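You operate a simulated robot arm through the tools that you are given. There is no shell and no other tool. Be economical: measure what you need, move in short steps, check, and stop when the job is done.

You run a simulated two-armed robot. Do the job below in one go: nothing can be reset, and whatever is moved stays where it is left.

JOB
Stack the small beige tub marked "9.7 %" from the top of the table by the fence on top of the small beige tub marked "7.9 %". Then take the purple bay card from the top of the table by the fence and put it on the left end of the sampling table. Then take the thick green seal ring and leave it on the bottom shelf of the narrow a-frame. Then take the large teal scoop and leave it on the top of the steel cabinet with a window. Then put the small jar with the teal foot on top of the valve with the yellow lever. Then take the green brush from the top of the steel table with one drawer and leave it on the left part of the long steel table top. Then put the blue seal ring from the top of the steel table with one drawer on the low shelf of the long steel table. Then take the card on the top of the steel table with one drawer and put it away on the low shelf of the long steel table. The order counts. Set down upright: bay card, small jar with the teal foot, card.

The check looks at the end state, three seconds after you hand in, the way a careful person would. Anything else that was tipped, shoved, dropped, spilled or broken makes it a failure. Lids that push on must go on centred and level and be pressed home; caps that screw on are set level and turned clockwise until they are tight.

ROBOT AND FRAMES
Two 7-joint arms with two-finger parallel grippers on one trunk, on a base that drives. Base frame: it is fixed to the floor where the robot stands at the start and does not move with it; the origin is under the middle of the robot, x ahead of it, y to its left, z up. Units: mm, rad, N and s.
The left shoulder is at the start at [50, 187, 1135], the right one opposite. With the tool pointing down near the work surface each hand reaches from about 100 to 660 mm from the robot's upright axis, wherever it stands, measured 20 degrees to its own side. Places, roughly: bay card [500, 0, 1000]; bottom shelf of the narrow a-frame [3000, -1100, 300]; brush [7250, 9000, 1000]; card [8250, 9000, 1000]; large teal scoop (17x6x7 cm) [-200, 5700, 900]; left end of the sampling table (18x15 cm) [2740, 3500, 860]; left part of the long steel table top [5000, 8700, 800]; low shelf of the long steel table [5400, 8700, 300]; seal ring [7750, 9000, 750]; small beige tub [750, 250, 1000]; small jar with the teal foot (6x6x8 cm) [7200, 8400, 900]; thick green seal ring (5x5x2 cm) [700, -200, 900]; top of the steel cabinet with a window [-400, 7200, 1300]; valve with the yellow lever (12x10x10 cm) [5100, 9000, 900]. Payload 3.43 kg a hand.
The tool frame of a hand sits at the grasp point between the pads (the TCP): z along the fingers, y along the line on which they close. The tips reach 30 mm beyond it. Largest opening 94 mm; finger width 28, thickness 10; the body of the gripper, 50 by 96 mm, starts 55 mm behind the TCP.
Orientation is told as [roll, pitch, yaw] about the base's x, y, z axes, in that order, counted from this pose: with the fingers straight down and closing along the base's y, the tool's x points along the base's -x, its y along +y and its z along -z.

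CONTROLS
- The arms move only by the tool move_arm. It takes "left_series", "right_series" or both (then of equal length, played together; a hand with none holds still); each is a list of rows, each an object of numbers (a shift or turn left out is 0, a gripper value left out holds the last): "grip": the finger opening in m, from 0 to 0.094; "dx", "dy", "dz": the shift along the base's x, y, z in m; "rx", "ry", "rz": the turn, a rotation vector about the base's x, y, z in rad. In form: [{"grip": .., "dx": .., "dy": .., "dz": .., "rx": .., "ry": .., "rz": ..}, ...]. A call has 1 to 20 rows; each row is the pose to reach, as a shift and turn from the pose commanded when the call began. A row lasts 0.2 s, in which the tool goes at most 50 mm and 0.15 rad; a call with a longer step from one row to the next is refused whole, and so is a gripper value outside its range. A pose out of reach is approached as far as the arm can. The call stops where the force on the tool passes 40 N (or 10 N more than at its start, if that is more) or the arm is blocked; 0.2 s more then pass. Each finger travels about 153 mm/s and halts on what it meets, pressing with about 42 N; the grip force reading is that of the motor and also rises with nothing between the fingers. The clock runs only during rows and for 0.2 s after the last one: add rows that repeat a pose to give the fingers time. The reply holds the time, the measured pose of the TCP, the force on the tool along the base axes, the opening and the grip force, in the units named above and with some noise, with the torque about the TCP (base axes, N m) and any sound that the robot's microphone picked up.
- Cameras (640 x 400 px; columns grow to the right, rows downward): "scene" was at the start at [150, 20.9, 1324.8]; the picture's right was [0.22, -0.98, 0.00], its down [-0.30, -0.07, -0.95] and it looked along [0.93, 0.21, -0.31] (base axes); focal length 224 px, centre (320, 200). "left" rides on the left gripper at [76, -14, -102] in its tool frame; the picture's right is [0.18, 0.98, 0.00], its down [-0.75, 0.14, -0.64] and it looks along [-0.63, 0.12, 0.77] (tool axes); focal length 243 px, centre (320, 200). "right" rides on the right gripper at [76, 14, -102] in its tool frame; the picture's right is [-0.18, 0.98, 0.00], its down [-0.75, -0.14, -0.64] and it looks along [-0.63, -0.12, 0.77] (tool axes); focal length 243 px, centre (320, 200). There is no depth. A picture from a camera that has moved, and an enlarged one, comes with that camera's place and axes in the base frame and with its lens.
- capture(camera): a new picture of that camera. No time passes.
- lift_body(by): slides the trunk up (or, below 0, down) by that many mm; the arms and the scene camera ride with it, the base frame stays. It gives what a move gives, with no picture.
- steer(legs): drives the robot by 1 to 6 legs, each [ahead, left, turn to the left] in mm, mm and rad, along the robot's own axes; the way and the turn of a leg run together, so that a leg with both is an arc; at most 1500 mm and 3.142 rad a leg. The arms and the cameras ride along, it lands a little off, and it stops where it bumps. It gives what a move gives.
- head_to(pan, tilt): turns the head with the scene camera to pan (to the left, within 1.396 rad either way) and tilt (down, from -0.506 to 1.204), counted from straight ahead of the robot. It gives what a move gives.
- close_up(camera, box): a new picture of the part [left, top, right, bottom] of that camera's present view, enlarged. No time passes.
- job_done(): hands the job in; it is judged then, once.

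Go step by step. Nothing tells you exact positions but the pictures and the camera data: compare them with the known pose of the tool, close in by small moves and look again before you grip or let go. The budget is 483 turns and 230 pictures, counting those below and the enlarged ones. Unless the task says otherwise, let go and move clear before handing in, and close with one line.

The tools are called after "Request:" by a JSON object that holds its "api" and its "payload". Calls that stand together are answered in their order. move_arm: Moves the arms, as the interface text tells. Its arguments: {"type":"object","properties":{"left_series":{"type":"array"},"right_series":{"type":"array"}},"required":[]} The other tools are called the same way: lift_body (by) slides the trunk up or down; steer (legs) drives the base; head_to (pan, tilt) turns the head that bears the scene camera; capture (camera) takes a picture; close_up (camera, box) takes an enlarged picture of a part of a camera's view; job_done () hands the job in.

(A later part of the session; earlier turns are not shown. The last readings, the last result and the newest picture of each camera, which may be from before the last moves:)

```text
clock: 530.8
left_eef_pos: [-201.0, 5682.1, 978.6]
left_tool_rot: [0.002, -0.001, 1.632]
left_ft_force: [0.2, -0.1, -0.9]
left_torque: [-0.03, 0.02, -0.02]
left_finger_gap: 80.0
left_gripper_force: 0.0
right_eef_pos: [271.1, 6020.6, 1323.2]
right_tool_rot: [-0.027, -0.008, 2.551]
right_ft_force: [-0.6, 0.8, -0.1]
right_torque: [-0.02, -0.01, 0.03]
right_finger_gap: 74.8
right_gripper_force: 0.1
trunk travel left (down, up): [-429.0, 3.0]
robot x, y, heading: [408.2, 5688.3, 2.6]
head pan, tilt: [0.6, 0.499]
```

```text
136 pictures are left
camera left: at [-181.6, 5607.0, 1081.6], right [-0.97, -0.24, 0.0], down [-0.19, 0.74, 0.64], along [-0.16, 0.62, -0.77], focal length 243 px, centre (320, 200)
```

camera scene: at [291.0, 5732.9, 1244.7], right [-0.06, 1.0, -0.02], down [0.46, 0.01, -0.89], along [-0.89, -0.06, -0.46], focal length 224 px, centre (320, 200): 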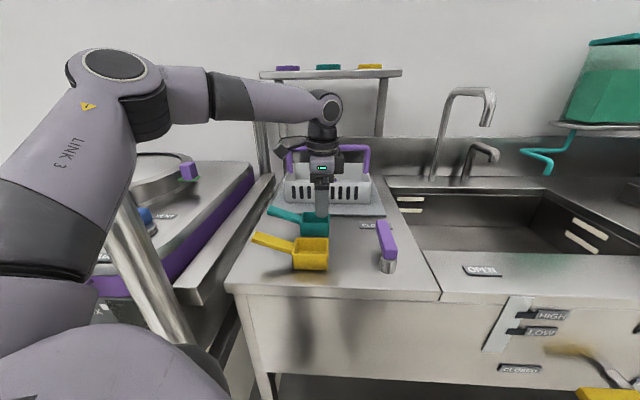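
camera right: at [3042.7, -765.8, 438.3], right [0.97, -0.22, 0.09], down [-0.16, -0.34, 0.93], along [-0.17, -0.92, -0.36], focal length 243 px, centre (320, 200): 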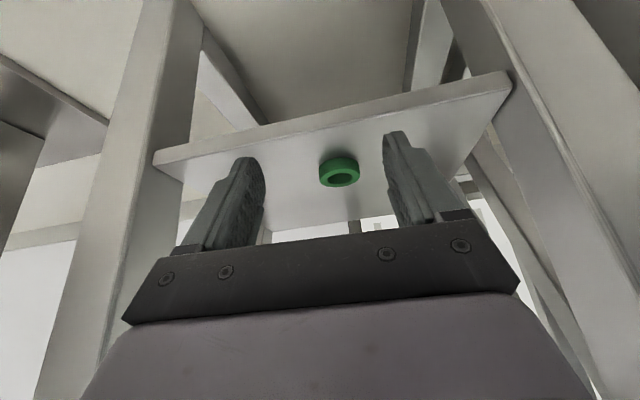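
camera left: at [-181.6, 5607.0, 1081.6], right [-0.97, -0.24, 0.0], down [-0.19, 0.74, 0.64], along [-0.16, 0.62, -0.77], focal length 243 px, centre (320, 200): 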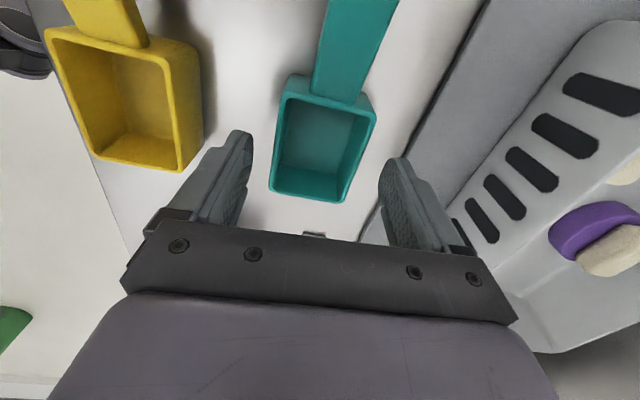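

The cup is centred between the fingers. Descending and closing.

Request:
{"api": "move_arm", "payload": {"left_series": [{"dz": -0.025}, {"dz": -0.05}, {"dz": -0.05, "grip": 0.06}, {"dz": -0.05, "grip": 0.045}, {"dz": -0.05, "grip": 0.04}, {"dz": -0.05, "grip": 0.04}]}}

Request:
{"api": "capture", "payload": {"camera": "left"}}

```text
clock: 532.2
left_eef_pos: [-193.1, 5674.2, 935.9]
left_tool_rot: [0.002, -0.002, 1.633]
left_ft_force: [-0.7, -0.4, 2.2]
left_torque: [0.14, 0.05, 0.02]
left_finger_gap: 61.5
left_gripper_force: 42.4
left hand out of reach, approached as far as the arm can: row 2, 3, 4, 5, 6
right_eef_pos: [269.9, 6021.8, 1322.5]
right_tool_rot: [-0.027, -0.006, 2.549]
right_ft_force: [-0.5, 0.2, -0.4]
right_torque: [-0.02, 0.0, 0.02]
right_finger_gap: 74.9
right_gripper_force: 0.1
trunk travel left (down, up): [-429.0, 3.0]
robot x, y, heading: [410.6, 5692.4, 2.608]
head pan, tilt: [0.6, 0.499]
```

```text
135 pictures are left
camera left: at [-174.7, 5599.3, 1039.8], right [-0.97, -0.24, 0.0], down [-0.19, 0.74, 0.64], along [-0.16, 0.62, -0.77], focal length 243 px, centre (320, 200)
```

left: 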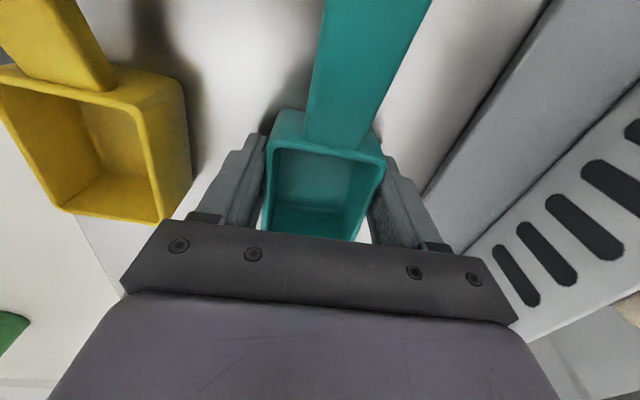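

The cup is gripped. Lifting straight up.

Request:
{"api": "move_arm", "payload": {"left_series": [{"dz": 0.03}, {"dz": 0.06}, {"dz": 0.1}, {"dz": 0.14}, {"dz": 0.18, "dx": 0.02}, {"dz": 0.21, "dx": 0.06}, {"dz": 0.24, "dx": 0.1}, {"dz": 0.26, "dx": 0.14}]}}

Request:
{"api": "capture", "payload": {"camera": "left"}}

```text
clock: 534.0
left_eef_pos: [-53.4, 5673.5, 1196.5]
left_tool_rot: [0.0, 0.0, 1.632]
left_ft_force: [0.3, 0.0, -0.5]
left_torque: [0.02, -0.01, 0.0]
left_finger_gap: 61.5
left_gripper_force: 41.8
right_eef_pos: [271.4, 6021.3, 1322.9]
right_tool_rot: [-0.028, -0.005, 2.551]
right_ft_force: [-0.6, 0.5, 0.0]
right_torque: [0.0, 0.0, -0.03]
right_finger_gap: 75.0
right_gripper_force: 0.1
trunk travel left (down, up): [-429.0, 3.0]
robot x, y, heading: [406.9, 5691.7, 2.604]
head pan, tilt: [0.6, 0.499]
```

```text
134 pictures are left
camera left: at [-34.2, 5599.0, 1298.0], right [-0.97, -0.24, 0.0], down [-0.19, 0.74, 0.64], along [-0.16, 0.62, -0.77], focal length 243 px, centre (320, 200)
```

left: 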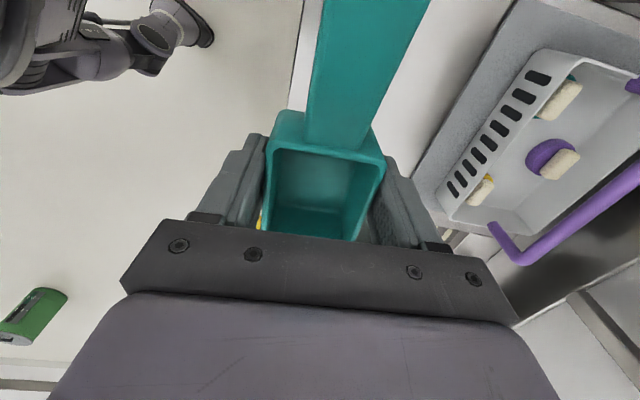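

I have the scoop. Backing off, facing west and moving north toward the cabinet at about [-400, 7200].

Request:
{"api": "steer", "payload": {"legs": [[-400, 0, 0], [0, 0, 0.53], [0, -1300, 0]]}}

Request:
{"api": "head_to", "payload": {"pan": -0.2, "tilt": 0.2}}

Request:
{"api": "capture", "payload": {"camera": "scene"}}

```text
clock: 549.2
left_eef_pos: [383.6, 6556.8, 1195.2]
left_tool_rot: [0.002, -0.002, 2.138]
left_ft_force: [1.1, 0.2, -0.6]
left_torque: [0.02, -0.01, 0.02]
left_finger_gap: 61.6
left_gripper_force: 41.7
right_eef_pos: [498.5, 7019.1, 1322.7]
right_tool_rot: [-0.027, -0.007, 3.057]
right_ft_force: [0.1, 0.0, 0.8]
right_torque: [-0.01, -0.02, 0.01]
right_finger_gap: 74.8
right_gripper_force: 0.0
trunk travel left (down, up): [-429.0, 3.0]
robot x, y, heading: [781.4, 6795.5, 3.109]
head pan, tilt: [0.6, 0.499]
```

```text
clock: 550.4
left_eef_pos: [381.9, 6557.5, 1195.7]
left_tool_rot: [0.002, -0.002, 2.138]
left_ft_force: [0.0, -0.2, -0.8]
left_torque: [0.0, 0.02, 0.01]
left_finger_gap: 61.7
left_gripper_force: 42.3
right_eef_pos: [498.0, 7018.8, 1322.7]
right_tool_rot: [-0.028, -0.007, 3.057]
right_ft_force: [0.4, -0.5, 0.7]
right_torque: [-0.04, 0.02, 0.0]
right_finger_gap: 75.4
right_gripper_force: 0.0
trunk travel left (down, up): [-429.0, 3.0]
robot x, y, heading: [776.6, 6797.6, 3.11]
head pan, tilt: [-0.201, 0.201]
```

```text
133 pictures are left
camera scene: at [630.4, 6821.1, 1413.8], right [0.23, 0.97, 0.0], down [0.19, -0.05, -0.98], along [-0.95, 0.23, -0.2], focal length 224 px, centre (320, 200)
```

scene: 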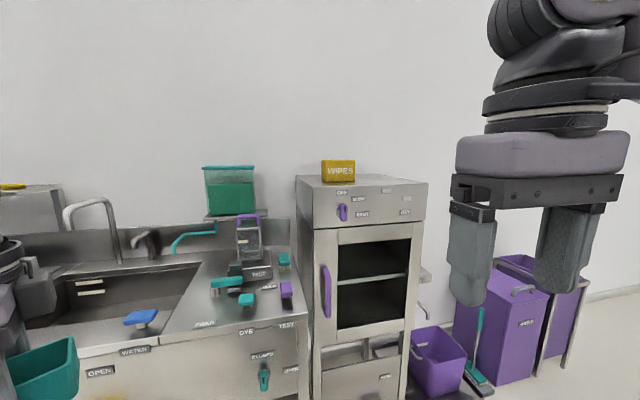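

The windowed cabinet is centre-right, with a WIPES box on its back-left. I'll enlarge its top.

Request:
{"api": "close_up", "payload": {"camera": "scene", "box": [280, 150, 440, 250]}}

```text
4.00 times, centred on (360, 200) of scene
camera zoom: at [630.4, 6821.1, 1413.8], right [0.23, 0.97, 0.0], down [0.19, -0.05, -0.98], along [-0.95, 0.23, -0.2], focal length 898 px, centre (160, 200)
```

zoom: 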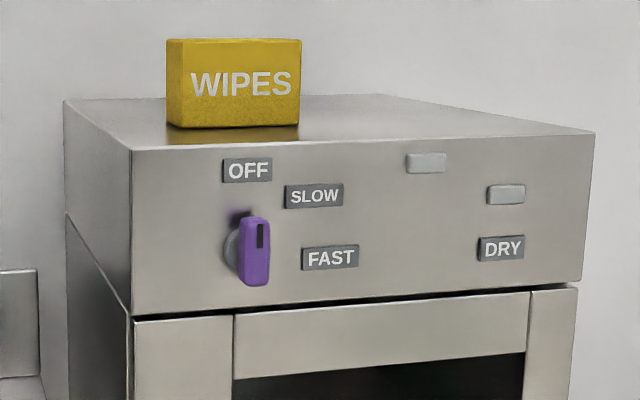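

The cabinet top is about x -200…-720, y 6995…7510, at z≈1290. I'll raise the hand and line up with its front-centre.

Request:
{"api": "move_arm", "payload": {"left_series": [{"dz": 0.04}, {"dz": 0.08}, {"dz": 0.12}, {"dz": 0.16}, {"dz": 0.2}, {"dz": 0.23}]}}

Request:
{"api": "steer", "payload": {"legs": [[250, -690, 0]]}}

Request:
{"api": "head_to", "payload": {"pan": 0.3, "tilt": 0.35}}

Request:
{"api": "capture", "payload": {"camera": "scene"}}

```text
clock: 551.8
left_eef_pos: [392.3, 6551.1, 1390.5]
left_tool_rot: [0.002, -0.002, 2.137]
left_ft_force: [0.1, 0.0, -0.3]
left_torque: [0.01, -0.04, 0.02]
left_finger_gap: 61.7
left_gripper_force: 42.5
left hand out of reach, approached as far as the arm can: row 5, 6
right_eef_pos: [498.1, 7020.0, 1323.2]
right_tool_rot: [-0.027, -0.007, 3.058]
right_ft_force: [0.1, 1.1, -0.1]
right_torque: [0.0, -0.02, -0.01]
right_finger_gap: 75.1
right_gripper_force: 0.1
trunk travel left (down, up): [-429.0, 3.0]
robot x, y, heading: [776.5, 6795.0, 3.116]
head pan, tilt: [-0.201, 0.201]
```

```text
clock: 558.2
left_eef_pos: [165.2, 7244.6, 1389.7]
left_tool_rot: [0.002, -0.003, 2.139]
left_ft_force: [-0.3, -0.4, -0.9]
left_torque: [0.0, -0.01, -0.03]
left_finger_gap: 61.6
left_gripper_force: 42.5
right_eef_pos: [270.8, 7712.9, 1322.5]
right_tool_rot: [-0.028, -0.006, 3.058]
right_ft_force: [-1.0, -0.9, 0.2]
right_torque: [-0.01, 0.02, -0.03]
right_finger_gap: 75.1
right_gripper_force: 0.0
trunk travel left (down, up): [-429.0, 3.0]
robot x, y, heading: [552.6, 7489.4, 3.11]
head pan, tilt: [-0.201, 0.201]
```

```text
clock: 559.2
left_eef_pos: [163.5, 7244.8, 1389.5]
left_tool_rot: [0.001, -0.005, 2.14]
left_ft_force: [-0.3, -0.2, -0.7]
left_torque: [0.0, -0.02, -0.02]
left_finger_gap: 61.5
left_gripper_force: 42.0
right_eef_pos: [270.3, 7712.9, 1323.1]
right_tool_rot: [-0.028, -0.007, 3.057]
right_ft_force: [0.6, 0.6, -0.2]
right_torque: [0.0, 0.01, 0.02]
right_finger_gap: 75.0
right_gripper_force: 0.0
trunk travel left (down, up): [-429.0, 3.0]
robot x, y, heading: [551.9, 7489.5, 3.11]
head pan, tilt: [0.3, 0.351]
```

```text
131 pictures are left
camera scene: at [403.2, 7469.1, 1399.9], right [-0.27, 0.96, 0.0], down [0.33, 0.09, -0.94], along [-0.91, -0.25, -0.34], focal length 224 px, centre (320, 200)
```

scene: 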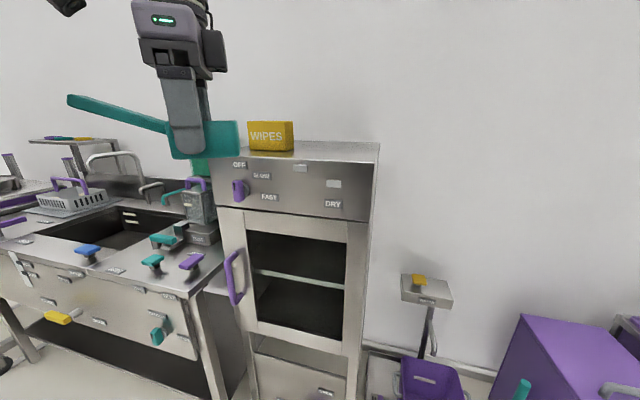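

The cabinet's front edge is at x≈-140 and its top at z≈1297; the scoop's bottom is about 27 mm above that. I'll drive forward so the cup comes over x≈-200.

Request:
{"api": "steer", "payload": {"legs": [[250, 0, 0]]}}

Request:
{"api": "capture", "payload": {"camera": "scene"}}

Request:
{"api": "capture", "payload": {"camera": "left"}}

```text
clock: 561.0
left_eef_pos: [-86.1, 7251.2, 1390.7]
left_tool_rot: [0.0, -0.005, 2.139]
left_ft_force: [-0.3, 0.3, -1.5]
left_torque: [0.01, -0.05, 0.02]
left_finger_gap: 61.5
left_gripper_force: 42.0
right_eef_pos: [19.7, 7719.6, 1323.2]
right_tool_rot: [-0.027, -0.006, 3.058]
right_ft_force: [0.3, 0.4, -0.2]
right_torque: [0.03, -0.05, -0.01]
right_finger_gap: 75.0
right_gripper_force: 0.1
trunk travel left (down, up): [-429.0, 3.0]
robot x, y, heading: [299.3, 7498.5, 3.115]
head pan, tilt: [0.3, 0.351]
```

```text
130 pictures are left
camera scene: at [152.1, 7476.4, 1399.8], right [-0.27, 0.96, 0.0], down [0.33, 0.09, -0.94], along [-0.9, -0.25, -0.34], focal length 224 px, centre (320, 200)
```

scene: 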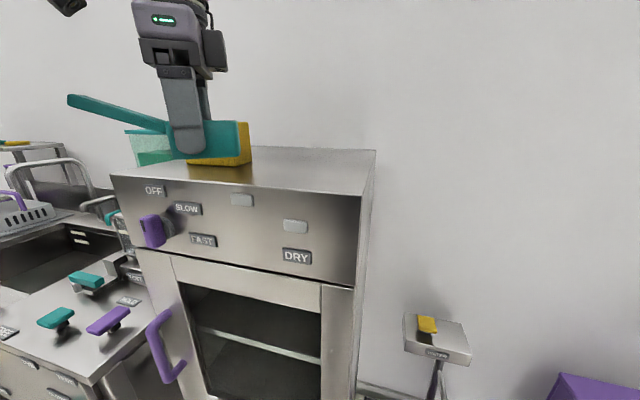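

```text
129 pictures are left
camera left: at [-32.6, 7195.6, 1492.8], right [-0.73, -0.69, 0.0], down [-0.52, 0.56, 0.64], along [-0.44, 0.47, -0.76], focal length 243 px, centre (320, 200)
```

left: 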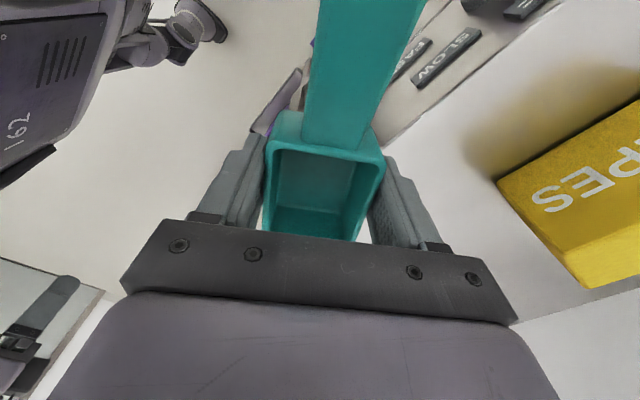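

Everything lines up. Forward 115 mm more, and a touch to the right.

Request:
{"api": "steer", "payload": {"legs": [[115, -15, 0]]}}

Request:
{"api": "move_arm", "payload": {"left_series": [{"dz": -0.008}, {"dz": -0.016}, {"dz": -0.02}]}}

Request:
{"api": "capture", "payload": {"camera": "scene"}}

```text
clock: 562.2
left_eef_pos: [-200.6, 7270.2, 1390.6]
left_tool_rot: [0.002, -0.003, 2.139]
left_ft_force: [-0.4, 0.0, -0.5]
left_torque: [0.03, -0.06, 0.0]
left_finger_gap: 61.6
left_gripper_force: 42.1
right_eef_pos: [-95.5, 7738.9, 1322.7]
right_tool_rot: [-0.029, -0.005, 3.06]
right_ft_force: [-0.7, -0.4, -0.6]
right_torque: [0.03, -0.02, -0.01]
right_finger_gap: 74.6
right_gripper_force: 0.0
trunk travel left (down, up): [-429.0, 3.0]
robot x, y, heading: [188.0, 7519.5, 3.119]
head pan, tilt: [0.3, 0.351]
```

```text
clock: 563.0
left_eef_pos: [-198.6, 7269.4, 1370.2]
left_tool_rot: [0.002, -0.002, 2.139]
left_ft_force: [0.0, -0.8, -1.4]
left_torque: [-0.03, 0.02, -0.02]
left_finger_gap: 61.6
left_gripper_force: 41.9
right_eef_pos: [-94.0, 7739.7, 1323.2]
right_tool_rot: [-0.03, -0.007, 3.059]
right_ft_force: [0.8, -0.2, 0.1]
right_torque: [0.0, 0.01, 0.0]
right_finger_gap: 75.0
right_gripper_force: 0.0
trunk travel left (down, up): [-429.0, 3.0]
robot x, y, heading: [186.9, 7519.4, 3.113]
head pan, tilt: [0.3, 0.351]
```

```text
128 pictures are left
camera scene: at [39.1, 7494.7, 1399.9], right [-0.27, 0.96, 0.0], down [0.33, 0.09, -0.94], along [-0.91, -0.25, -0.34], focal length 224 px, centre (320, 200)
```

scene: 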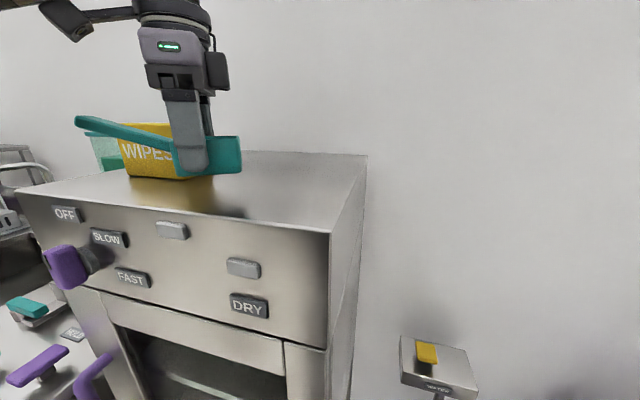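

Lowering onto the cabinet top in small steps.

Request:
{"api": "move_arm", "payload": {"left_series": [{"dz": -0.003, "dx": -0.008}, {"dz": -0.006, "dx": -0.012}, {"dz": -0.009, "dx": -0.012}, {"dz": -0.012, "dx": -0.012}, {"dz": -0.015, "dx": -0.012}, {"dz": -0.018, "dx": -0.012}, {"dz": -0.021, "dx": -0.012}]}}

```text
clock: 564.6
left_eef_pos: [-211.6, 7269.4, 1349.7]
left_tool_rot: [0.002, -0.005, 2.14]
left_ft_force: [-0.1, -0.3, -1.0]
left_torque: [-0.02, -0.01, -0.04]
left_finger_gap: 61.9
left_gripper_force: 41.8
right_eef_pos: [-94.0, 7738.9, 1323.1]
right_tool_rot: [-0.029, -0.006, 3.061]
right_ft_force: [-0.1, -0.2, -0.7]
right_torque: [-0.03, 0.0, -0.04]
right_finger_gap: 75.0
right_gripper_force: 0.0
trunk travel left (down, up): [-429.0, 3.0]
robot x, y, heading: [183.2, 7517.8, 3.115]
head pan, tilt: [0.3, 0.351]
```

Request:
{"api": "move_arm", "payload": {"left_series": [{"dz": -0.003}, {"dz": -0.006}, {"dz": -0.009}, {"dz": -0.012}, {"dz": -0.015}, {"dz": -0.018}]}}

Request:
{"api": "close_up", "payload": {"camera": "scene", "box": [60, 80, 300, 240]}}

```text
clock: 566.0
left_eef_pos: [-211.2, 7269.4, 1334.9]
left_tool_rot: [0.008, -0.014, 2.143]
left_ft_force: [-7.6, -6.0, 33.7]
left_torque: [0.04, 0.1, -0.01]
left_finger_gap: 62.1
left_gripper_force: 42.8
right_eef_pos: [-94.1, 7738.5, 1323.9]
right_tool_rot: [-0.029, -0.01, 3.059]
right_ft_force: [-0.4, -0.4, 0.0]
right_torque: [0.0, 0.0, -0.01]
right_finger_gap: 74.6
right_gripper_force: 0.0
trunk travel left (down, up): [-429.0, 3.0]
robot x, y, heading: [187.5, 7516.5, 3.113]
head pan, tilt: [0.3, 0.351]
```

```text
2.50 times, centred on (180, 160) of scene
camera zoom: at [40.0, 7495.0, 1400.6], right [-0.27, 0.96, 0.0], down [0.33, 0.09, -0.94], along [-0.91, -0.25, -0.34], focal length 561 px, centre (670, 300)
```

zoom: 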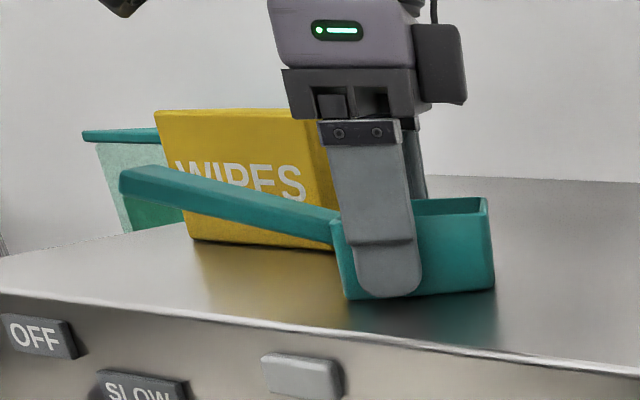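

The cup is resting on the cabinet (34 N). Relieving, opening, and lifting clear.

Request:
{"api": "move_arm", "payload": {"left_series": [{"dz": 0.003}, {"dz": 0.003, "grip": 0.07}, {"dz": 0.003, "grip": 0.082}, {"dz": 0.003, "grip": 0.082}, {"dz": 0.03}, {"dz": 0.05}, {"dz": 0.055}]}}

Request:
{"api": "close_up", "payload": {"camera": "scene", "box": [60, 80, 300, 240]}}

```text
clock: 567.6
left_eef_pos: [-211.0, 7267.8, 1386.1]
left_tool_rot: [0.004, -0.005, 2.141]
left_ft_force: [-0.6, 0.3, -0.4]
left_torque: [0.03, 0.01, 0.0]
left_finger_gap: 81.9
left_gripper_force: 0.1
right_eef_pos: [-93.0, 7739.1, 1323.9]
right_tool_rot: [-0.028, -0.009, 3.061]
right_ft_force: [0.6, 0.1, 0.4]
right_torque: [-0.01, -0.01, 0.0]
right_finger_gap: 75.0
right_gripper_force: 0.1
trunk travel left (down, up): [-429.0, 3.0]
robot x, y, heading: [186.9, 7517.7, 3.115]
head pan, tilt: [0.3, 0.351]
```

```text
2.50 times, centred on (180, 160) of scene
camera zoom: at [39.3, 7494.9, 1399.9], right [-0.27, 0.96, 0.0], down [0.33, 0.09, -0.94], along [-0.91, -0.25, -0.34], focal length 561 px, centre (670, 300)
```

zoom: 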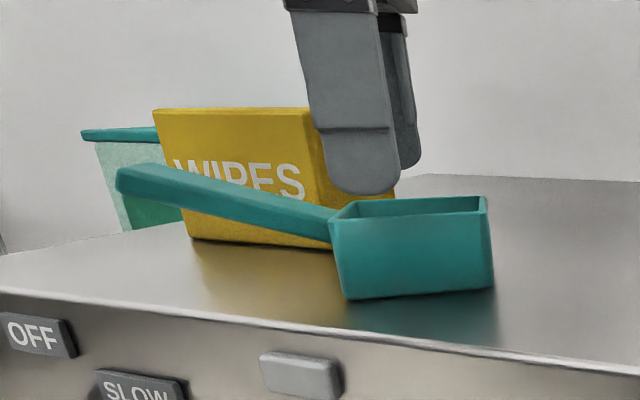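

The scoop stands well on the cabinet. I'll sidestep right, away from it, and then back off. Next: the small teal-footed jar near [7200, 8400].

Request:
{"api": "steer", "payload": {"legs": [[0, -120, 0], [-700, 0, 0]]}}

Request:
{"api": "lift_body", "payload": {"by": -226}}

Request:
{"api": "head_to", "payload": {"pan": 0.2, "tilt": 0.25}}

Request:
{"api": "capture", "payload": {"camera": "scene"}}

```text
clock: 572.8
left_eef_pos: [494.1, 7367.8, 1386.0]
left_tool_rot: [0.004, -0.006, 2.135]
left_ft_force: [1.1, 0.1, -0.4]
left_torque: [0.02, 0.02, 0.01]
left_finger_gap: 81.9
left_gripper_force: 0.1
right_eef_pos: [614.5, 7837.2, 1322.9]
right_tool_rot: [-0.029, -0.007, 3.055]
right_ft_force: [-0.8, -0.9, 0.3]
right_torque: [0.0, 0.02, 0.02]
right_finger_gap: 75.0
right_gripper_force: 0.2
trunk travel left (down, up): [-429.0, 3.0]
robot x, y, heading: [893.2, 7615.2, 3.105]
head pan, tilt: [0.3, 0.351]
```

```text
clock: 575.2
left_eef_pos: [494.4, 7367.9, 1159.5]
left_tool_rot: [0.002, -0.005, 2.136]
left_ft_force: [0.9, 0.4, -0.2]
left_torque: [-0.01, 0.04, 0.0]
left_finger_gap: 81.9
left_gripper_force: 0.1
right_eef_pos: [614.2, 7835.7, 1096.6]
right_tool_rot: [-0.029, -0.007, 3.055]
right_ft_force: [0.5, -0.1, 0.0]
right_torque: [-0.03, 0.03, 0.03]
right_finger_gap: 75.2
right_gripper_force: 0.0
trunk travel left (down, up): [-203.0, 229.0]
robot x, y, heading: [894.7, 7613.3, 3.108]
head pan, tilt: [0.3, 0.351]
```

```text
clock: 575.8
left_eef_pos: [493.5, 7368.0, 1159.1]
left_tool_rot: [0.002, -0.007, 2.134]
left_ft_force: [-0.1, 0.3, -0.2]
left_torque: [0.02, 0.01, -0.03]
left_finger_gap: 82.1
left_gripper_force: 0.1
right_eef_pos: [612.8, 7836.4, 1097.1]
right_tool_rot: [-0.027, -0.007, 3.053]
right_ft_force: [0.1, 0.7, 0.1]
right_torque: [0.03, 0.01, 0.0]
right_finger_gap: 75.1
right_gripper_force: 0.1
trunk travel left (down, up): [-203.0, 229.0]
robot x, y, heading: [894.2, 7613.5, 3.101]
head pan, tilt: [0.201, 0.25]
```

```text
125 pictures are left
camera scene: at [743.4, 7601.3, 1183.3], right [-0.16, 0.99, 0.0], down [0.24, 0.04, -0.97], along [-0.96, -0.16, -0.25], focal length 224 px, centre (320, 200)
```

scene: 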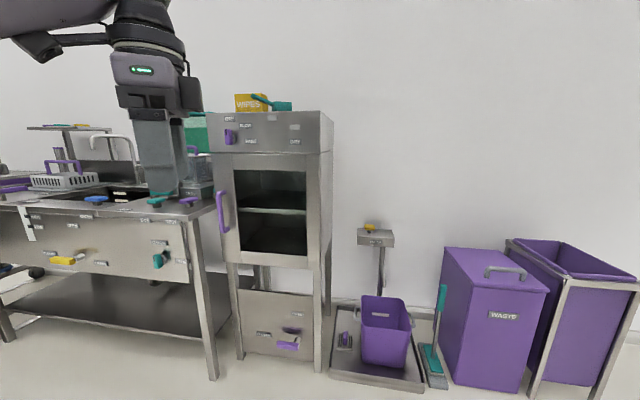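

Now I'll turn to face east and look for a route to the long steel table around [5200, 8700].

Request:
{"api": "steer", "payload": {"legs": [[0, 0, -1.55], [0, 0, -1.55]]}}

Request:
{"api": "head_to", "payload": {"pan": 0.1, "tilt": 0.15}}

Request:
{"api": "capture", "payload": {"camera": "scene"}}

```text
clock: 583.8
left_eef_pos: [1281.5, 7878.1, 1160.5]
left_tool_rot: [0.003, -0.004, -0.959]
left_ft_force: [0.4, -0.8, -0.5]
left_torque: [0.0, 0.02, 0.0]
left_finger_gap: 82.1
left_gripper_force: 0.1
right_eef_pos: [1183.5, 7404.3, 1096.7]
right_tool_rot: [-0.029, -0.008, -0.039]
right_ft_force: [0.2, 0.5, 0.1]
right_torque: [-0.04, 0.01, -0.01]
right_finger_gap: 75.3
right_gripper_force: 0.0
trunk travel left (down, up): [-203.0, 229.0]
robot x, y, heading: [890.8, 7612.9, 0.009]
head pan, tilt: [0.201, 0.25]
```

```text
clock: 584.4
left_eef_pos: [1279.3, 7877.9, 1159.7]
left_tool_rot: [0.004, -0.005, -0.96]
left_ft_force: [-0.2, -0.1, -1.0]
left_torque: [-0.02, 0.02, 0.02]
left_finger_gap: 82.1
left_gripper_force: 0.1
right_eef_pos: [1183.2, 7404.1, 1097.1]
right_tool_rot: [-0.027, -0.005, -0.041]
right_ft_force: [-0.2, 0.2, 0.8]
right_torque: [0.02, 0.02, 0.02]
right_finger_gap: 74.9
right_gripper_force: 0.1
trunk travel left (down, up): [-203.0, 229.0]
robot x, y, heading: [892.8, 7615.2, 0.014]
head pan, tilt: [0.099, 0.15]
```

```text
124 pictures are left
camera scene: at [1044.4, 7625.6, 1192.5], right [0.11, -0.99, 0.0], down [-0.15, -0.02, -0.99], along [0.98, 0.11, -0.15], focal length 224 px, centre (320, 200)
```

scene: 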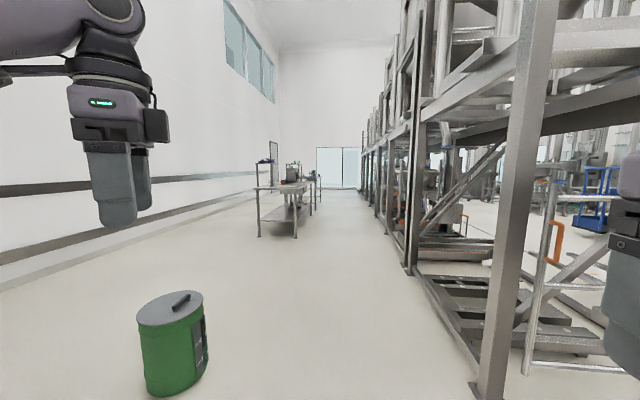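

There's a clear corridor east, with the long steel table on its left. I'll drive along to x≈6500 and look at the jar's table.

Request:
{"api": "steer", "payload": {"legs": [[1450, 50, 0], [1450, 0, 0], [1450, -20, 0], [1200, -20, 0]]}}

Request:
{"api": "head_to", "payload": {"pan": 0.5, "tilt": 0.25}}

Request:
{"api": "capture", "payload": {"camera": "scene"}}

```text
clock: 610.9
left_eef_pos: [6807.1, 8005.0, 1159.4]
left_tool_rot: [0.004, -0.005, -0.941]
left_ft_force: [0.7, 0.4, -0.3]
left_torque: [0.0, 0.0, 0.02]
left_finger_gap: 82.1
left_gripper_force: 0.1
right_eef_pos: [6718.3, 7530.7, 1097.5]
right_tool_rot: [-0.028, -0.006, -0.019]
right_ft_force: [0.0, 0.1, 0.3]
right_torque: [0.02, 0.0, 0.04]
right_finger_gap: 75.1
right_gripper_force: 0.0
trunk travel left (down, up): [-203.0, 229.0]
robot x, y, heading: [6427.3, 7733.3, 0.031]
head pan, tilt: [0.099, 0.15]
```

```text
clock: 611.7
left_eef_pos: [6808.6, 8005.6, 1160.4]
left_tool_rot: [0.002, -0.005, -0.941]
left_ft_force: [0.2, 0.7, 0.3]
left_torque: [-0.02, -0.01, 0.0]
left_finger_gap: 82.1
left_gripper_force: 0.2
right_eef_pos: [6718.9, 7529.4, 1096.0]
right_tool_rot: [-0.029, -0.006, -0.02]
right_ft_force: [0.2, -0.5, -0.5]
right_torque: [0.0, 0.06, -0.01]
right_finger_gap: 75.4
right_gripper_force: 0.0
trunk travel left (down, up): [-203.0, 229.0]
robot x, y, heading: [6424.5, 7733.8, 0.034]
head pan, tilt: [0.499, 0.25]
```

```text
123 pictures are left
camera scene: at [6564.3, 7783.9, 1183.3], right [0.51, -0.86, 0.0], down [-0.21, -0.12, -0.97], along [0.84, 0.49, -0.25], focal length 224 px, centre (320, 200)
```

scene: 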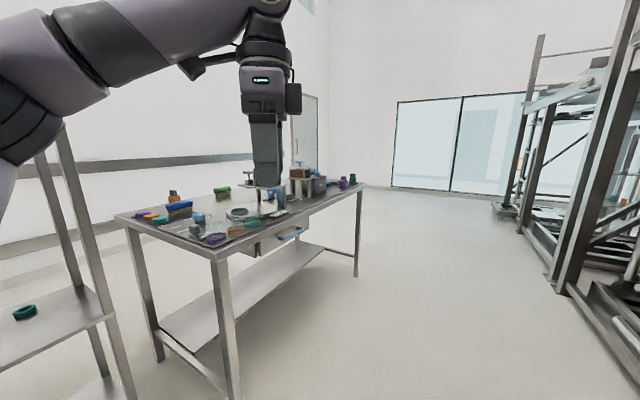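

The steel table with one drawer spans about x 6930–8310, y 8355–9125. I'll enlarge its top.

Request:
{"api": "close_up", "payload": {"camera": "scene", "box": [110, 150, 380, 270]}}

```text
2.37 times, centred on (245, 210) of scene
camera zoom: at [6564.3, 7783.9, 1183.3], right [0.51, -0.86, 0.0], down [-0.21, -0.12, -0.97], along [0.84, 0.49, -0.25], focal length 532 px, centre (498, 176)
```

zoom: 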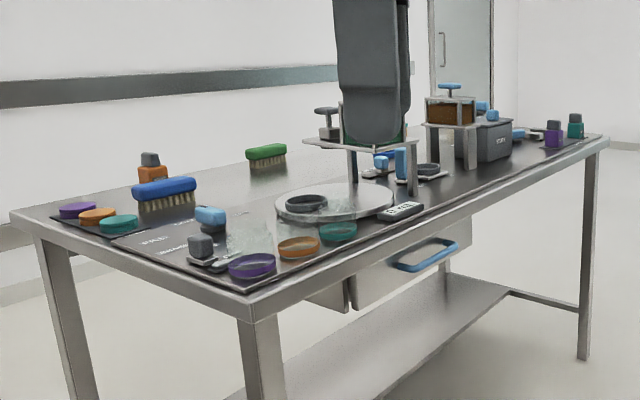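

The three glass jars with coloured feet stand in a row; the teal one is at about [7136, 8417]. Before choosing an approach, I'll look further left at the long table.

Request:
{"api": "head_to", "payload": {"pan": 1.35, "tilt": 0.25}}

Request:
{"api": "capture", "payload": {"camera": "scene"}}

```text
clock: 612.9
left_eef_pos: [6806.5, 8006.4, 1159.6]
left_tool_rot: [0.004, -0.006, -0.942]
left_ft_force: [0.0, 0.5, -0.2]
left_torque: [0.0, -0.02, 0.04]
left_finger_gap: 81.9
left_gripper_force: 0.2
right_eef_pos: [6718.0, 7530.8, 1097.0]
right_tool_rot: [-0.028, -0.007, -0.02]
right_ft_force: [-0.4, 0.5, 0.2]
right_torque: [0.01, 0.01, 0.01]
right_finger_gap: 75.1
right_gripper_force: 0.1
trunk travel left (down, up): [-203.0, 229.0]
robot x, y, heading: [6424.1, 7733.3, 0.03]
head pan, tilt: [1.349, 0.25]
```

```text
121 pictures are left
camera scene: at [6501.4, 7828.4, 1183.3], right [0.98, -0.19, 0.0], down [-0.05, -0.24, -0.97], along [0.18, 0.95, -0.25], focal length 224 px, centre (320, 200)
```

scene: 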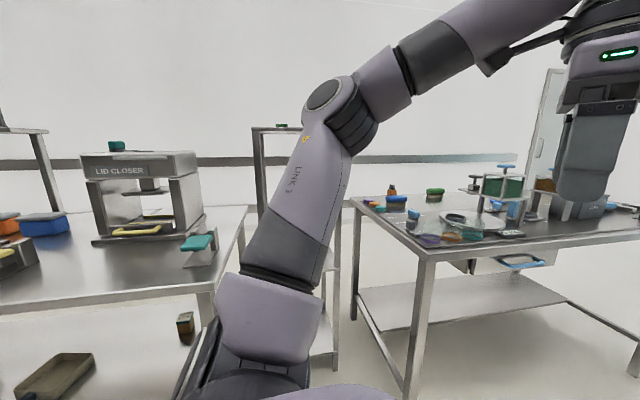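

The long table ends at x≈6350, and the gap to the drawer table is too narrow for me. So I'll pick the jar from the south side with the right arm, wrist turned -90°.

Request:
{"api": "steer", "payload": {"legs": [[500, 0, 0], [0, 0, 1.54], [200, 0, 0]]}}

Request:
{"api": "head_to", "payload": {"pan": -0.3, "tilt": 0.6}}

Request:
{"api": "move_arm", "payload": {"right_series": [{"rz": -0.15}, {"rz": -0.3}, {"rz": -0.45}, {"rz": -0.6}, {"rz": -0.75}, {"rz": -0.9}, {"rz": -1.05}, {"rz": -1.2}, {"rz": -1.35}, {"rz": -1.5}]}}

Request:
{"api": "capture", "payload": {"camera": "scene"}}

Request:
{"api": "capture", "payload": {"camera": "right"}}

```text
clock: 620.8
left_eef_pos: [6673.2, 8343.4, 1159.8]
left_tool_rot: [0.003, -0.006, 0.584]
left_ft_force: [-0.1, -0.1, 0.5]
left_torque: [-0.01, 0.01, -0.01]
left_finger_gap: 82.2
left_gripper_force: 0.1
right_eef_pos: [7143.8, 8232.7, 1097.1]
right_tool_rot: [-0.029, -0.006, 1.501]
right_ft_force: [-0.1, 0.5, -0.3]
right_torque: [-0.03, -0.03, -0.02]
right_finger_gap: 74.8
right_gripper_force: 0.1
trunk travel left (down, up): [-203.0, 229.0]
robot x, y, heading: [6925.4, 7949.0, 1.554]
head pan, tilt: [1.349, 0.25]
```

```text
clock: 622.5
left_eef_pos: [6673.7, 8343.1, 1159.5]
left_tool_rot: [0.003, -0.006, 0.583]
left_ft_force: [0.2, -0.1, -0.5]
left_torque: [0.01, 0.04, 0.02]
left_finger_gap: 81.8
left_gripper_force: 0.1
right_eef_pos: [7145.1, 8233.6, 1098.2]
right_tool_rot: [-0.029, -0.009, 1.502]
right_ft_force: [-0.1, 0.7, 0.5]
right_torque: [0.0, 0.04, 0.01]
right_finger_gap: 74.8
right_gripper_force: 0.1
trunk travel left (down, up): [-203.0, 229.0]
robot x, y, heading: [6928.6, 7947.8, 1.553]
head pan, tilt: [-0.3, 0.6]
```

```text
clock: 624.7
left_eef_pos: [6673.3, 8344.0, 1159.2]
left_tool_rot: [0.003, -0.004, 0.583]
left_ft_force: [0.8, -0.3, 0.5]
left_torque: [-0.05, 0.0, -0.02]
left_finger_gap: 82.2
left_gripper_force: 0.2
right_eef_pos: [7143.2, 8231.3, 1096.4]
right_tool_rot: [-0.029, -0.008, -0.002]
right_ft_force: [0.7, -0.3, 0.4]
right_torque: [-0.02, -0.02, -0.01]
right_finger_gap: 75.0
right_gripper_force: 0.1
trunk travel left (down, up): [-203.0, 229.0]
robot x, y, heading: [6924.7, 7946.4, 1.549]
head pan, tilt: [-0.3, 0.6]
```

```text
120 pictures are left
camera scene: at [6955.8, 8091.7, 1151.1], right [0.95, -0.31, 0.0], down [-0.18, -0.54, -0.83], along [0.26, 0.78, -0.56], focal length 224 px, centre (320, 200)
```

scene: 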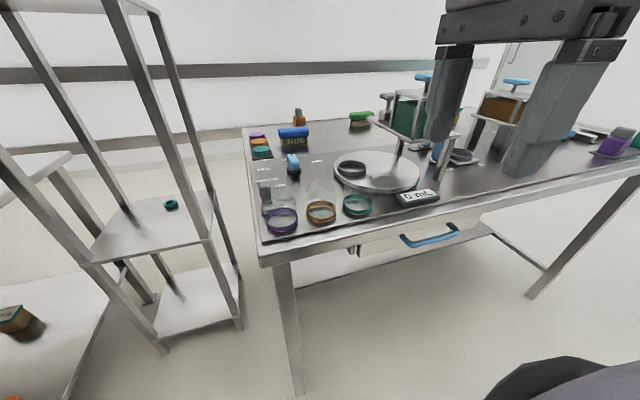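

```text
119 pictures are left
camera right: at [7066.3, 8249.4, 1197.9], right [0.19, 0.98, -0.03], down [0.75, -0.12, 0.65], along [0.64, -0.14, -0.76], focal length 243 px, centre (320, 200)
```

right: 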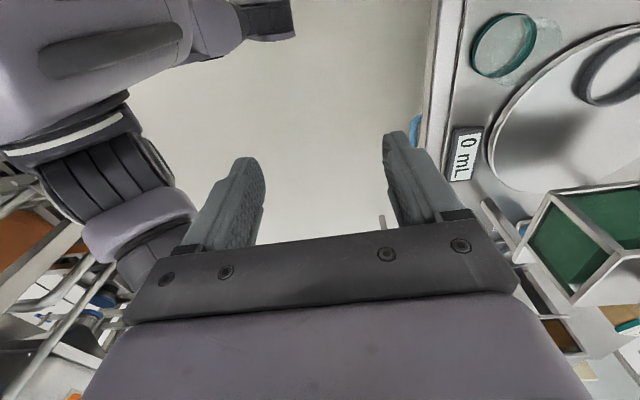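

Request:
{"api": "close_up", "payload": {"camera": "scene", "box": [240, 150, 450, 260]}}

```text
3.05 times, centred on (345, 205) of scene
camera zoom: at [6955.8, 8091.7, 1151.1], right [0.95, -0.31, 0.0], down [-0.18, -0.54, -0.83], along [0.26, 0.78, -0.56], focal length 684 px, centre (244, 185)
```

zoom: 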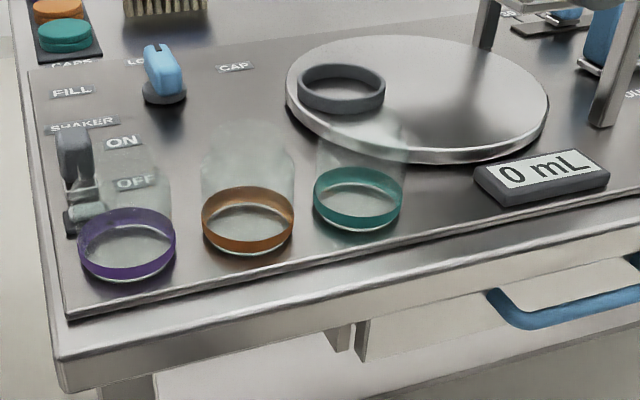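

The teal-footed jar is at about [7151, 8433], about 62 mm wide, with the platter close behind it. I'll drive 75 mm closer, level the hand, and hover above it.

Request:
{"api": "steer", "payload": {"legs": [[75, 0, 0]]}}

Request:
{"api": "move_arm", "payload": {"right_series": [{"dy": 0.04, "rx": 0.029, "ry": 0.008}, {"dy": 0.08, "rx": 0.029, "ry": 0.008}, {"dy": 0.12, "rx": 0.029, "ry": 0.008, "dz": -0.02}, {"dy": 0.125, "rx": 0.029, "ry": 0.008, "dz": -0.06}, {"dy": 0.125, "rx": 0.029, "ry": 0.008, "dz": -0.09}]}}

Request:
{"api": "capture", "payload": {"camera": "right"}}

```text
clock: 625.7
left_eef_pos: [6675.2, 8418.6, 1159.2]
left_tool_rot: [0.002, -0.006, 0.58]
left_ft_force: [0.0, -0.3, 0.0]
left_torque: [0.0, 0.02, 0.01]
left_finger_gap: 82.1
left_gripper_force: 0.1
right_eef_pos: [7145.7, 8307.3, 1097.7]
right_tool_rot: [-0.028, -0.007, 0.002]
right_ft_force: [-0.2, -0.2, -0.3]
right_torque: [-0.02, 0.0, -0.02]
right_finger_gap: 75.3
right_gripper_force: 0.0
trunk travel left (down, up): [-203.0, 229.0]
robot x, y, heading: [6927.6, 8025.9, 1.553]
head pan, tilt: [-0.3, 0.6]
```

```text
clock: 626.9
left_eef_pos: [6675.3, 8417.7, 1160.4]
left_tool_rot: [0.003, -0.008, 0.58]
left_ft_force: [-0.7, 0.0, 0.4]
left_torque: [0.02, 0.0, -0.02]
left_finger_gap: 81.9
left_gripper_force: 0.0
right_eef_pos: [7147.1, 8430.7, 1007.3]
right_tool_rot: [0.003, -0.001, 0.0]
right_ft_force: [-0.9, -0.1, 0.1]
right_torque: [0.0, 0.0, -0.01]
right_finger_gap: 74.7
right_gripper_force: 0.0
trunk travel left (down, up): [-203.0, 229.0]
robot x, y, heading: [6930.7, 8022.6, 1.556]
head pan, tilt: [-0.3, 0.6]
```

```text
117 pictures are left
camera right: at [7069.2, 8445.8, 1108.2], right [0.18, 0.98, 0.0], down [0.75, -0.14, 0.64], along [0.63, -0.12, -0.77], focal length 243 px, centre (320, 200)
```

right: 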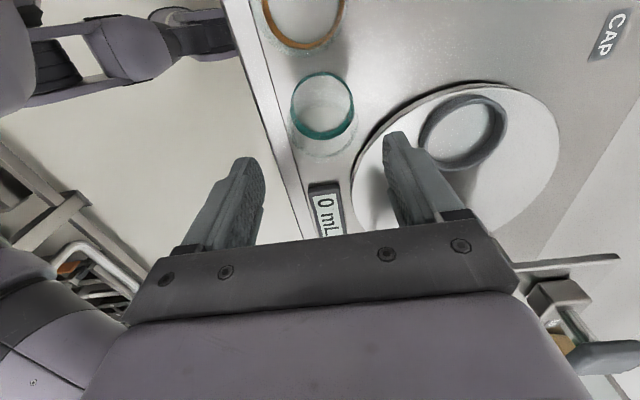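

The jar is at [7147, 8434], nearly centred. Adjusting +3 mm and descending to z≈917.

Request:
{"api": "move_arm", "payload": {"right_series": [{"dy": 0.003, "dz": -0.03}, {"dy": 0.003, "dz": -0.06}, {"dy": 0.003, "dz": -0.09}]}}

Request:
{"api": "capture", "payload": {"camera": "right"}}

```text
clock: 627.7
left_eef_pos: [6675.6, 8416.8, 1160.0]
left_tool_rot: [0.004, -0.005, 0.581]
left_ft_force: [-0.5, 0.2, -0.3]
left_torque: [-0.02, 0.0, 0.02]
left_finger_gap: 81.9
left_gripper_force: 0.1
right_eef_pos: [7146.2, 8433.8, 915.4]
right_tool_rot: [0.001, 0.001, 0.002]
right_ft_force: [0.6, -0.2, 0.0]
right_torque: [0.02, -0.01, 0.01]
right_finger_gap: 75.0
right_gripper_force: 0.0
trunk travel left (down, up): [-203.0, 229.0]
robot x, y, heading: [6923.5, 8022.3, 1.551]
head pan, tilt: [-0.3, 0.6]
```

```text
116 pictures are left
camera right: at [7068.8, 8448.1, 1018.1], right [0.18, 0.98, 0.0], down [0.75, -0.14, 0.64], along [0.63, -0.12, -0.77], focal length 243 px, centre (320, 200)
```

right: 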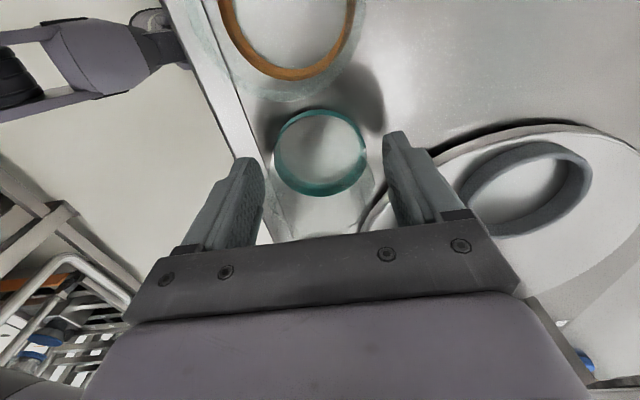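

Centred. Closing gently on the jar.

Request:
{"api": "move_arm", "payload": {"right_series": [{"grip": 0.066}, {"grip": 0.058}, {"grip": 0.052}, {"grip": 0.05}, {"grip": 0.05}]}}

```text
clock: 628.9
left_eef_pos: [6675.0, 8417.3, 1159.8]
left_tool_rot: [0.003, -0.005, 0.582]
left_ft_force: [-0.3, -0.6, 0.2]
left_torque: [0.02, -0.03, -0.02]
left_finger_gap: 82.1
left_gripper_force: 0.1
right_eef_pos: [7145.0, 8434.4, 916.7]
right_tool_rot: [0.0, 0.001, 0.003]
right_ft_force: [-0.3, -1.6, -0.7]
right_torque: [-0.01, -0.02, -0.03]
right_finger_gap: 62.0
right_gripper_force: 42.1
trunk travel left (down, up): [-203.0, 229.0]
robot x, y, heading: [6927.8, 8023.2, 1.552]
head pan, tilt: [-0.3, 0.6]
```

The jar is held at 62 mm. Lifting, then driving west around the long table's end to reach the valve from the north side.

Request:
{"api": "move_arm", "payload": {"right_series": [{"dz": 0.03}, {"dz": 0.07}, {"dz": 0.11}, {"dz": 0.15}, {"dz": 0.17, "dy": -0.04}, {"dz": 0.18, "dy": -0.08}, {"dz": 0.18, "dy": -0.12}]}}

Request:
{"api": "capture", "payload": {"camera": "right"}}

Request:
{"api": "steer", "payload": {"legs": [[-320, 0, 0], [0, 0, 1.57], [1450, 0, 0], [1300, 0, 0]]}}

Request:
{"api": "head_to", "payload": {"pan": -0.9, "tilt": 0.3}}

Request:
{"api": "capture", "payload": {"camera": "scene"}}

```text
clock: 630.5
left_eef_pos: [6675.7, 8417.3, 1160.6]
left_tool_rot: [0.005, -0.006, 0.582]
left_ft_force: [0.0, -0.4, -0.2]
left_torque: [0.0, 0.02, 0.0]
left_finger_gap: 82.1
left_gripper_force: 0.1
right_eef_pos: [7145.4, 8313.8, 1097.3]
right_tool_rot: [-0.002, -0.001, 0.001]
right_ft_force: [0.0, 0.1, -1.4]
right_torque: [0.01, 0.01, -0.02]
right_finger_gap: 62.2
right_gripper_force: 41.2
trunk travel left (down, up): [-203.0, 229.0]
robot x, y, heading: [6926.5, 8021.5, 1.551]
head pan, tilt: [-0.3, 0.6]
```

```text
115 pictures are left
camera right: at [7068.6, 8328.1, 1199.3], right [0.18, 0.98, 0.0], down [0.75, -0.14, 0.64], along [0.63, -0.12, -0.77], focal length 243 px, centre (320, 200)
```

right: 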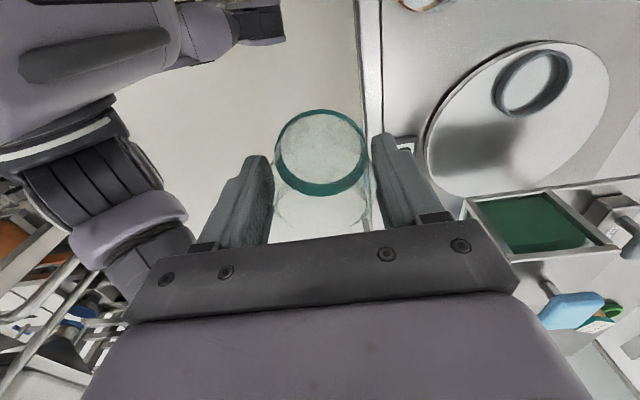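

```text
clock: 649.4
left_eef_pos: [3784.5, 7490.2, 1159.3]
left_tool_rot: [0.005, -0.006, 2.152]
left_ft_force: [-0.1, -0.1, -0.5]
left_torque: [0.0, 0.02, -0.03]
left_finger_gap: 82.2
left_gripper_force: 0.1
right_eef_pos: [3888.6, 7961.5, 1098.4]
right_tool_rot: [-0.001, 0.0, 1.571]
right_ft_force: [0.8, -0.8, -1.4]
right_torque: [0.03, -0.01, 0.0]
right_finger_gap: 59.3
right_gripper_force: 41.8
trunk travel left (down, up): [-203.0, 229.0]
robot x, y, heading: [4180.1, 7739.1, 3.123]
head pan, tilt: [-0.3, 0.6]
```

```text
clock: 650.4
left_eef_pos: [3785.7, 7490.2, 1159.3]
left_tool_rot: [0.004, -0.005, 2.152]
left_ft_force: [1.0, -0.5, 0.3]
left_torque: [0.03, 0.02, -0.01]
left_finger_gap: 82.0
left_gripper_force: 0.0
right_eef_pos: [3889.3, 7961.2, 1096.7]
right_tool_rot: [0.0, -0.001, 1.571]
right_ft_force: [0.2, -0.2, -0.7]
right_torque: [-0.01, 0.03, 0.01]
right_finger_gap: 59.7
right_gripper_force: 42.0
trunk travel left (down, up): [-203.0, 229.0]
robot x, y, heading: [4177.4, 7742.8, 3.12]
head pan, tilt: [-0.901, 0.3]
```

```text
114 pictures are left
camera scene: at [4064.8, 7818.8, 1178.5], right [0.79, 0.61, 0.0], down [0.18, -0.24, -0.96], along [-0.58, 0.76, -0.3], focal length 224 px, centre (320, 200)
```

scene: 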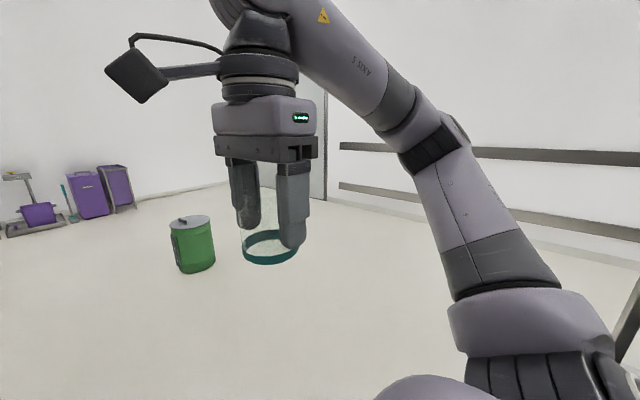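

The grip gap shrank from 62 to 59 mm, so I'll check whether the jar is slipping.

Request:
{"api": "capture", "payload": {"camera": "right"}}

Request:
{"api": "close_up", "payload": {"camera": "scene", "box": [200, 140, 340, 280]}}

```text
113 pictures are left
camera right: at [3873.1, 7884.5, 1199.2], right [-0.98, 0.18, 0.0], down [0.14, 0.75, 0.64], along [0.12, 0.63, -0.77], focal length 243 px, centre (320, 200)
```

right: 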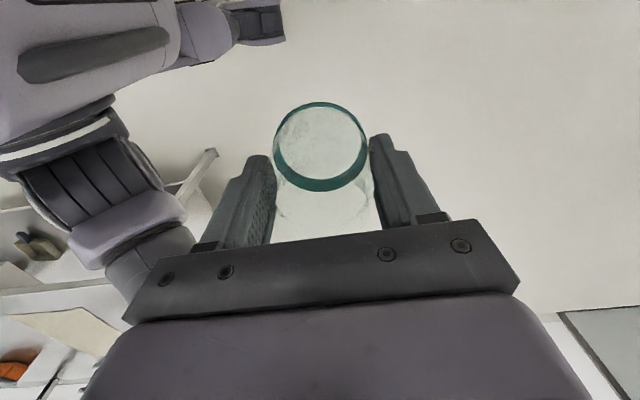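

```text
2.86 times, centred on (270, 210) of scene
camera zoom: at [4064.8, 7818.8, 1178.5], right [0.79, 0.61, 0.0], down [0.18, -0.24, -0.96], along [-0.58, 0.76, -0.3], focal length 642 px, centre (463, 171)
```

zoom: 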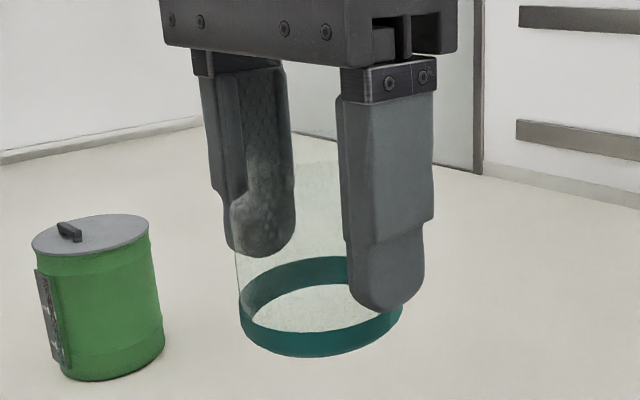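

The jar only settled past its wider foot band and is now stable at 59 mm. I'll go on around to the north side of the long table.

Request:
{"api": "steer", "payload": {"legs": [[100, -1400, 0], [0, -600, 0], [0, 0, 1.57]]}}

Request:
{"api": "head_to", "payload": {"pan": 0.6, "tilt": 0.3}}

Request:
{"api": "capture", "payload": {"camera": "scene"}}

```text
clock: 672.0
left_eef_pos: [4377.3, 9357.3, 1159.2]
left_tool_rot: [0.004, -0.006, -2.548]
left_ft_force: [-0.2, 0.5, 0.1]
left_torque: [0.04, 0.03, -0.01]
left_finger_gap: 81.9
left_gripper_force: 0.2
right_eef_pos: [3905.4, 9453.9, 1097.1]
right_tool_rot: [-0.001, 0.001, -3.129]
right_ft_force: [0.1, -0.3, -1.3]
right_torque: [-0.01, -0.02, -0.01]
right_finger_gap: 59.6
right_gripper_force: 42.6
trunk travel left (down, up): [-203.0, 229.0]
robot x, y, heading: [4121.9, 9750.8, -1.578]
head pan, tilt: [-0.901, 0.3]
```

```text
clock: 673.6
left_eef_pos: [4378.3, 9356.2, 1159.8]
left_tool_rot: [0.004, -0.004, -2.547]
left_ft_force: [-0.1, -0.6, -0.4]
left_torque: [0.02, 0.0, 0.01]
left_finger_gap: 82.2
left_gripper_force: 0.0
right_eef_pos: [3905.7, 9453.6, 1097.7]
right_tool_rot: [0.001, 0.0, -3.13]
right_ft_force: [-0.1, -0.5, -1.1]
right_torque: [-0.01, 0.01, -0.01]
right_finger_gap: 59.4
right_gripper_force: 41.5
trunk travel left (down, up): [-203.0, 229.0]
robot x, y, heading: [4122.8, 9750.6, -1.574]
head pan, tilt: [0.6, 0.3]
```

```text
111 pictures are left
camera scene: at [4171.9, 9613.0, 1178.6], right [-0.83, -0.56, 0.0], down [-0.17, 0.25, -0.96], along [0.53, -0.79, -0.3], focal length 224 px, centre (320, 200)
```

scene: 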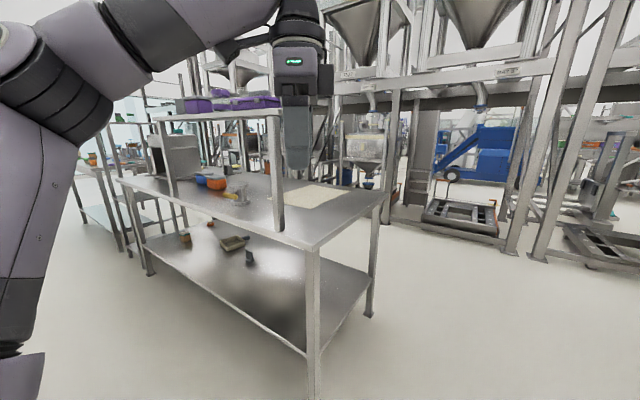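

The long table has an overhead riser on this side. I'll enlarge to find the valve with the yellow lever.

Request:
{"api": "close_up", "payload": {"camera": "scene", "box": [100, 80, 400, 260]}}

```text
2.13 times, centred on (250, 170) of scene
camera zoom: at [4171.9, 9613.0, 1178.6], right [-0.83, -0.56, 0.0], down [-0.17, 0.25, -0.96], along [0.53, -0.79, -0.3], focal length 479 px, centre (469, 264)
```

zoom: 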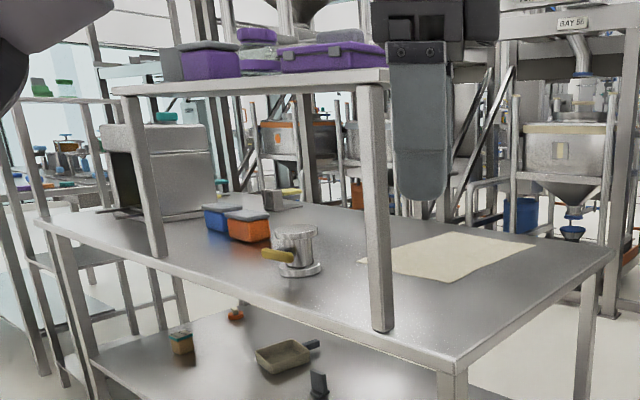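

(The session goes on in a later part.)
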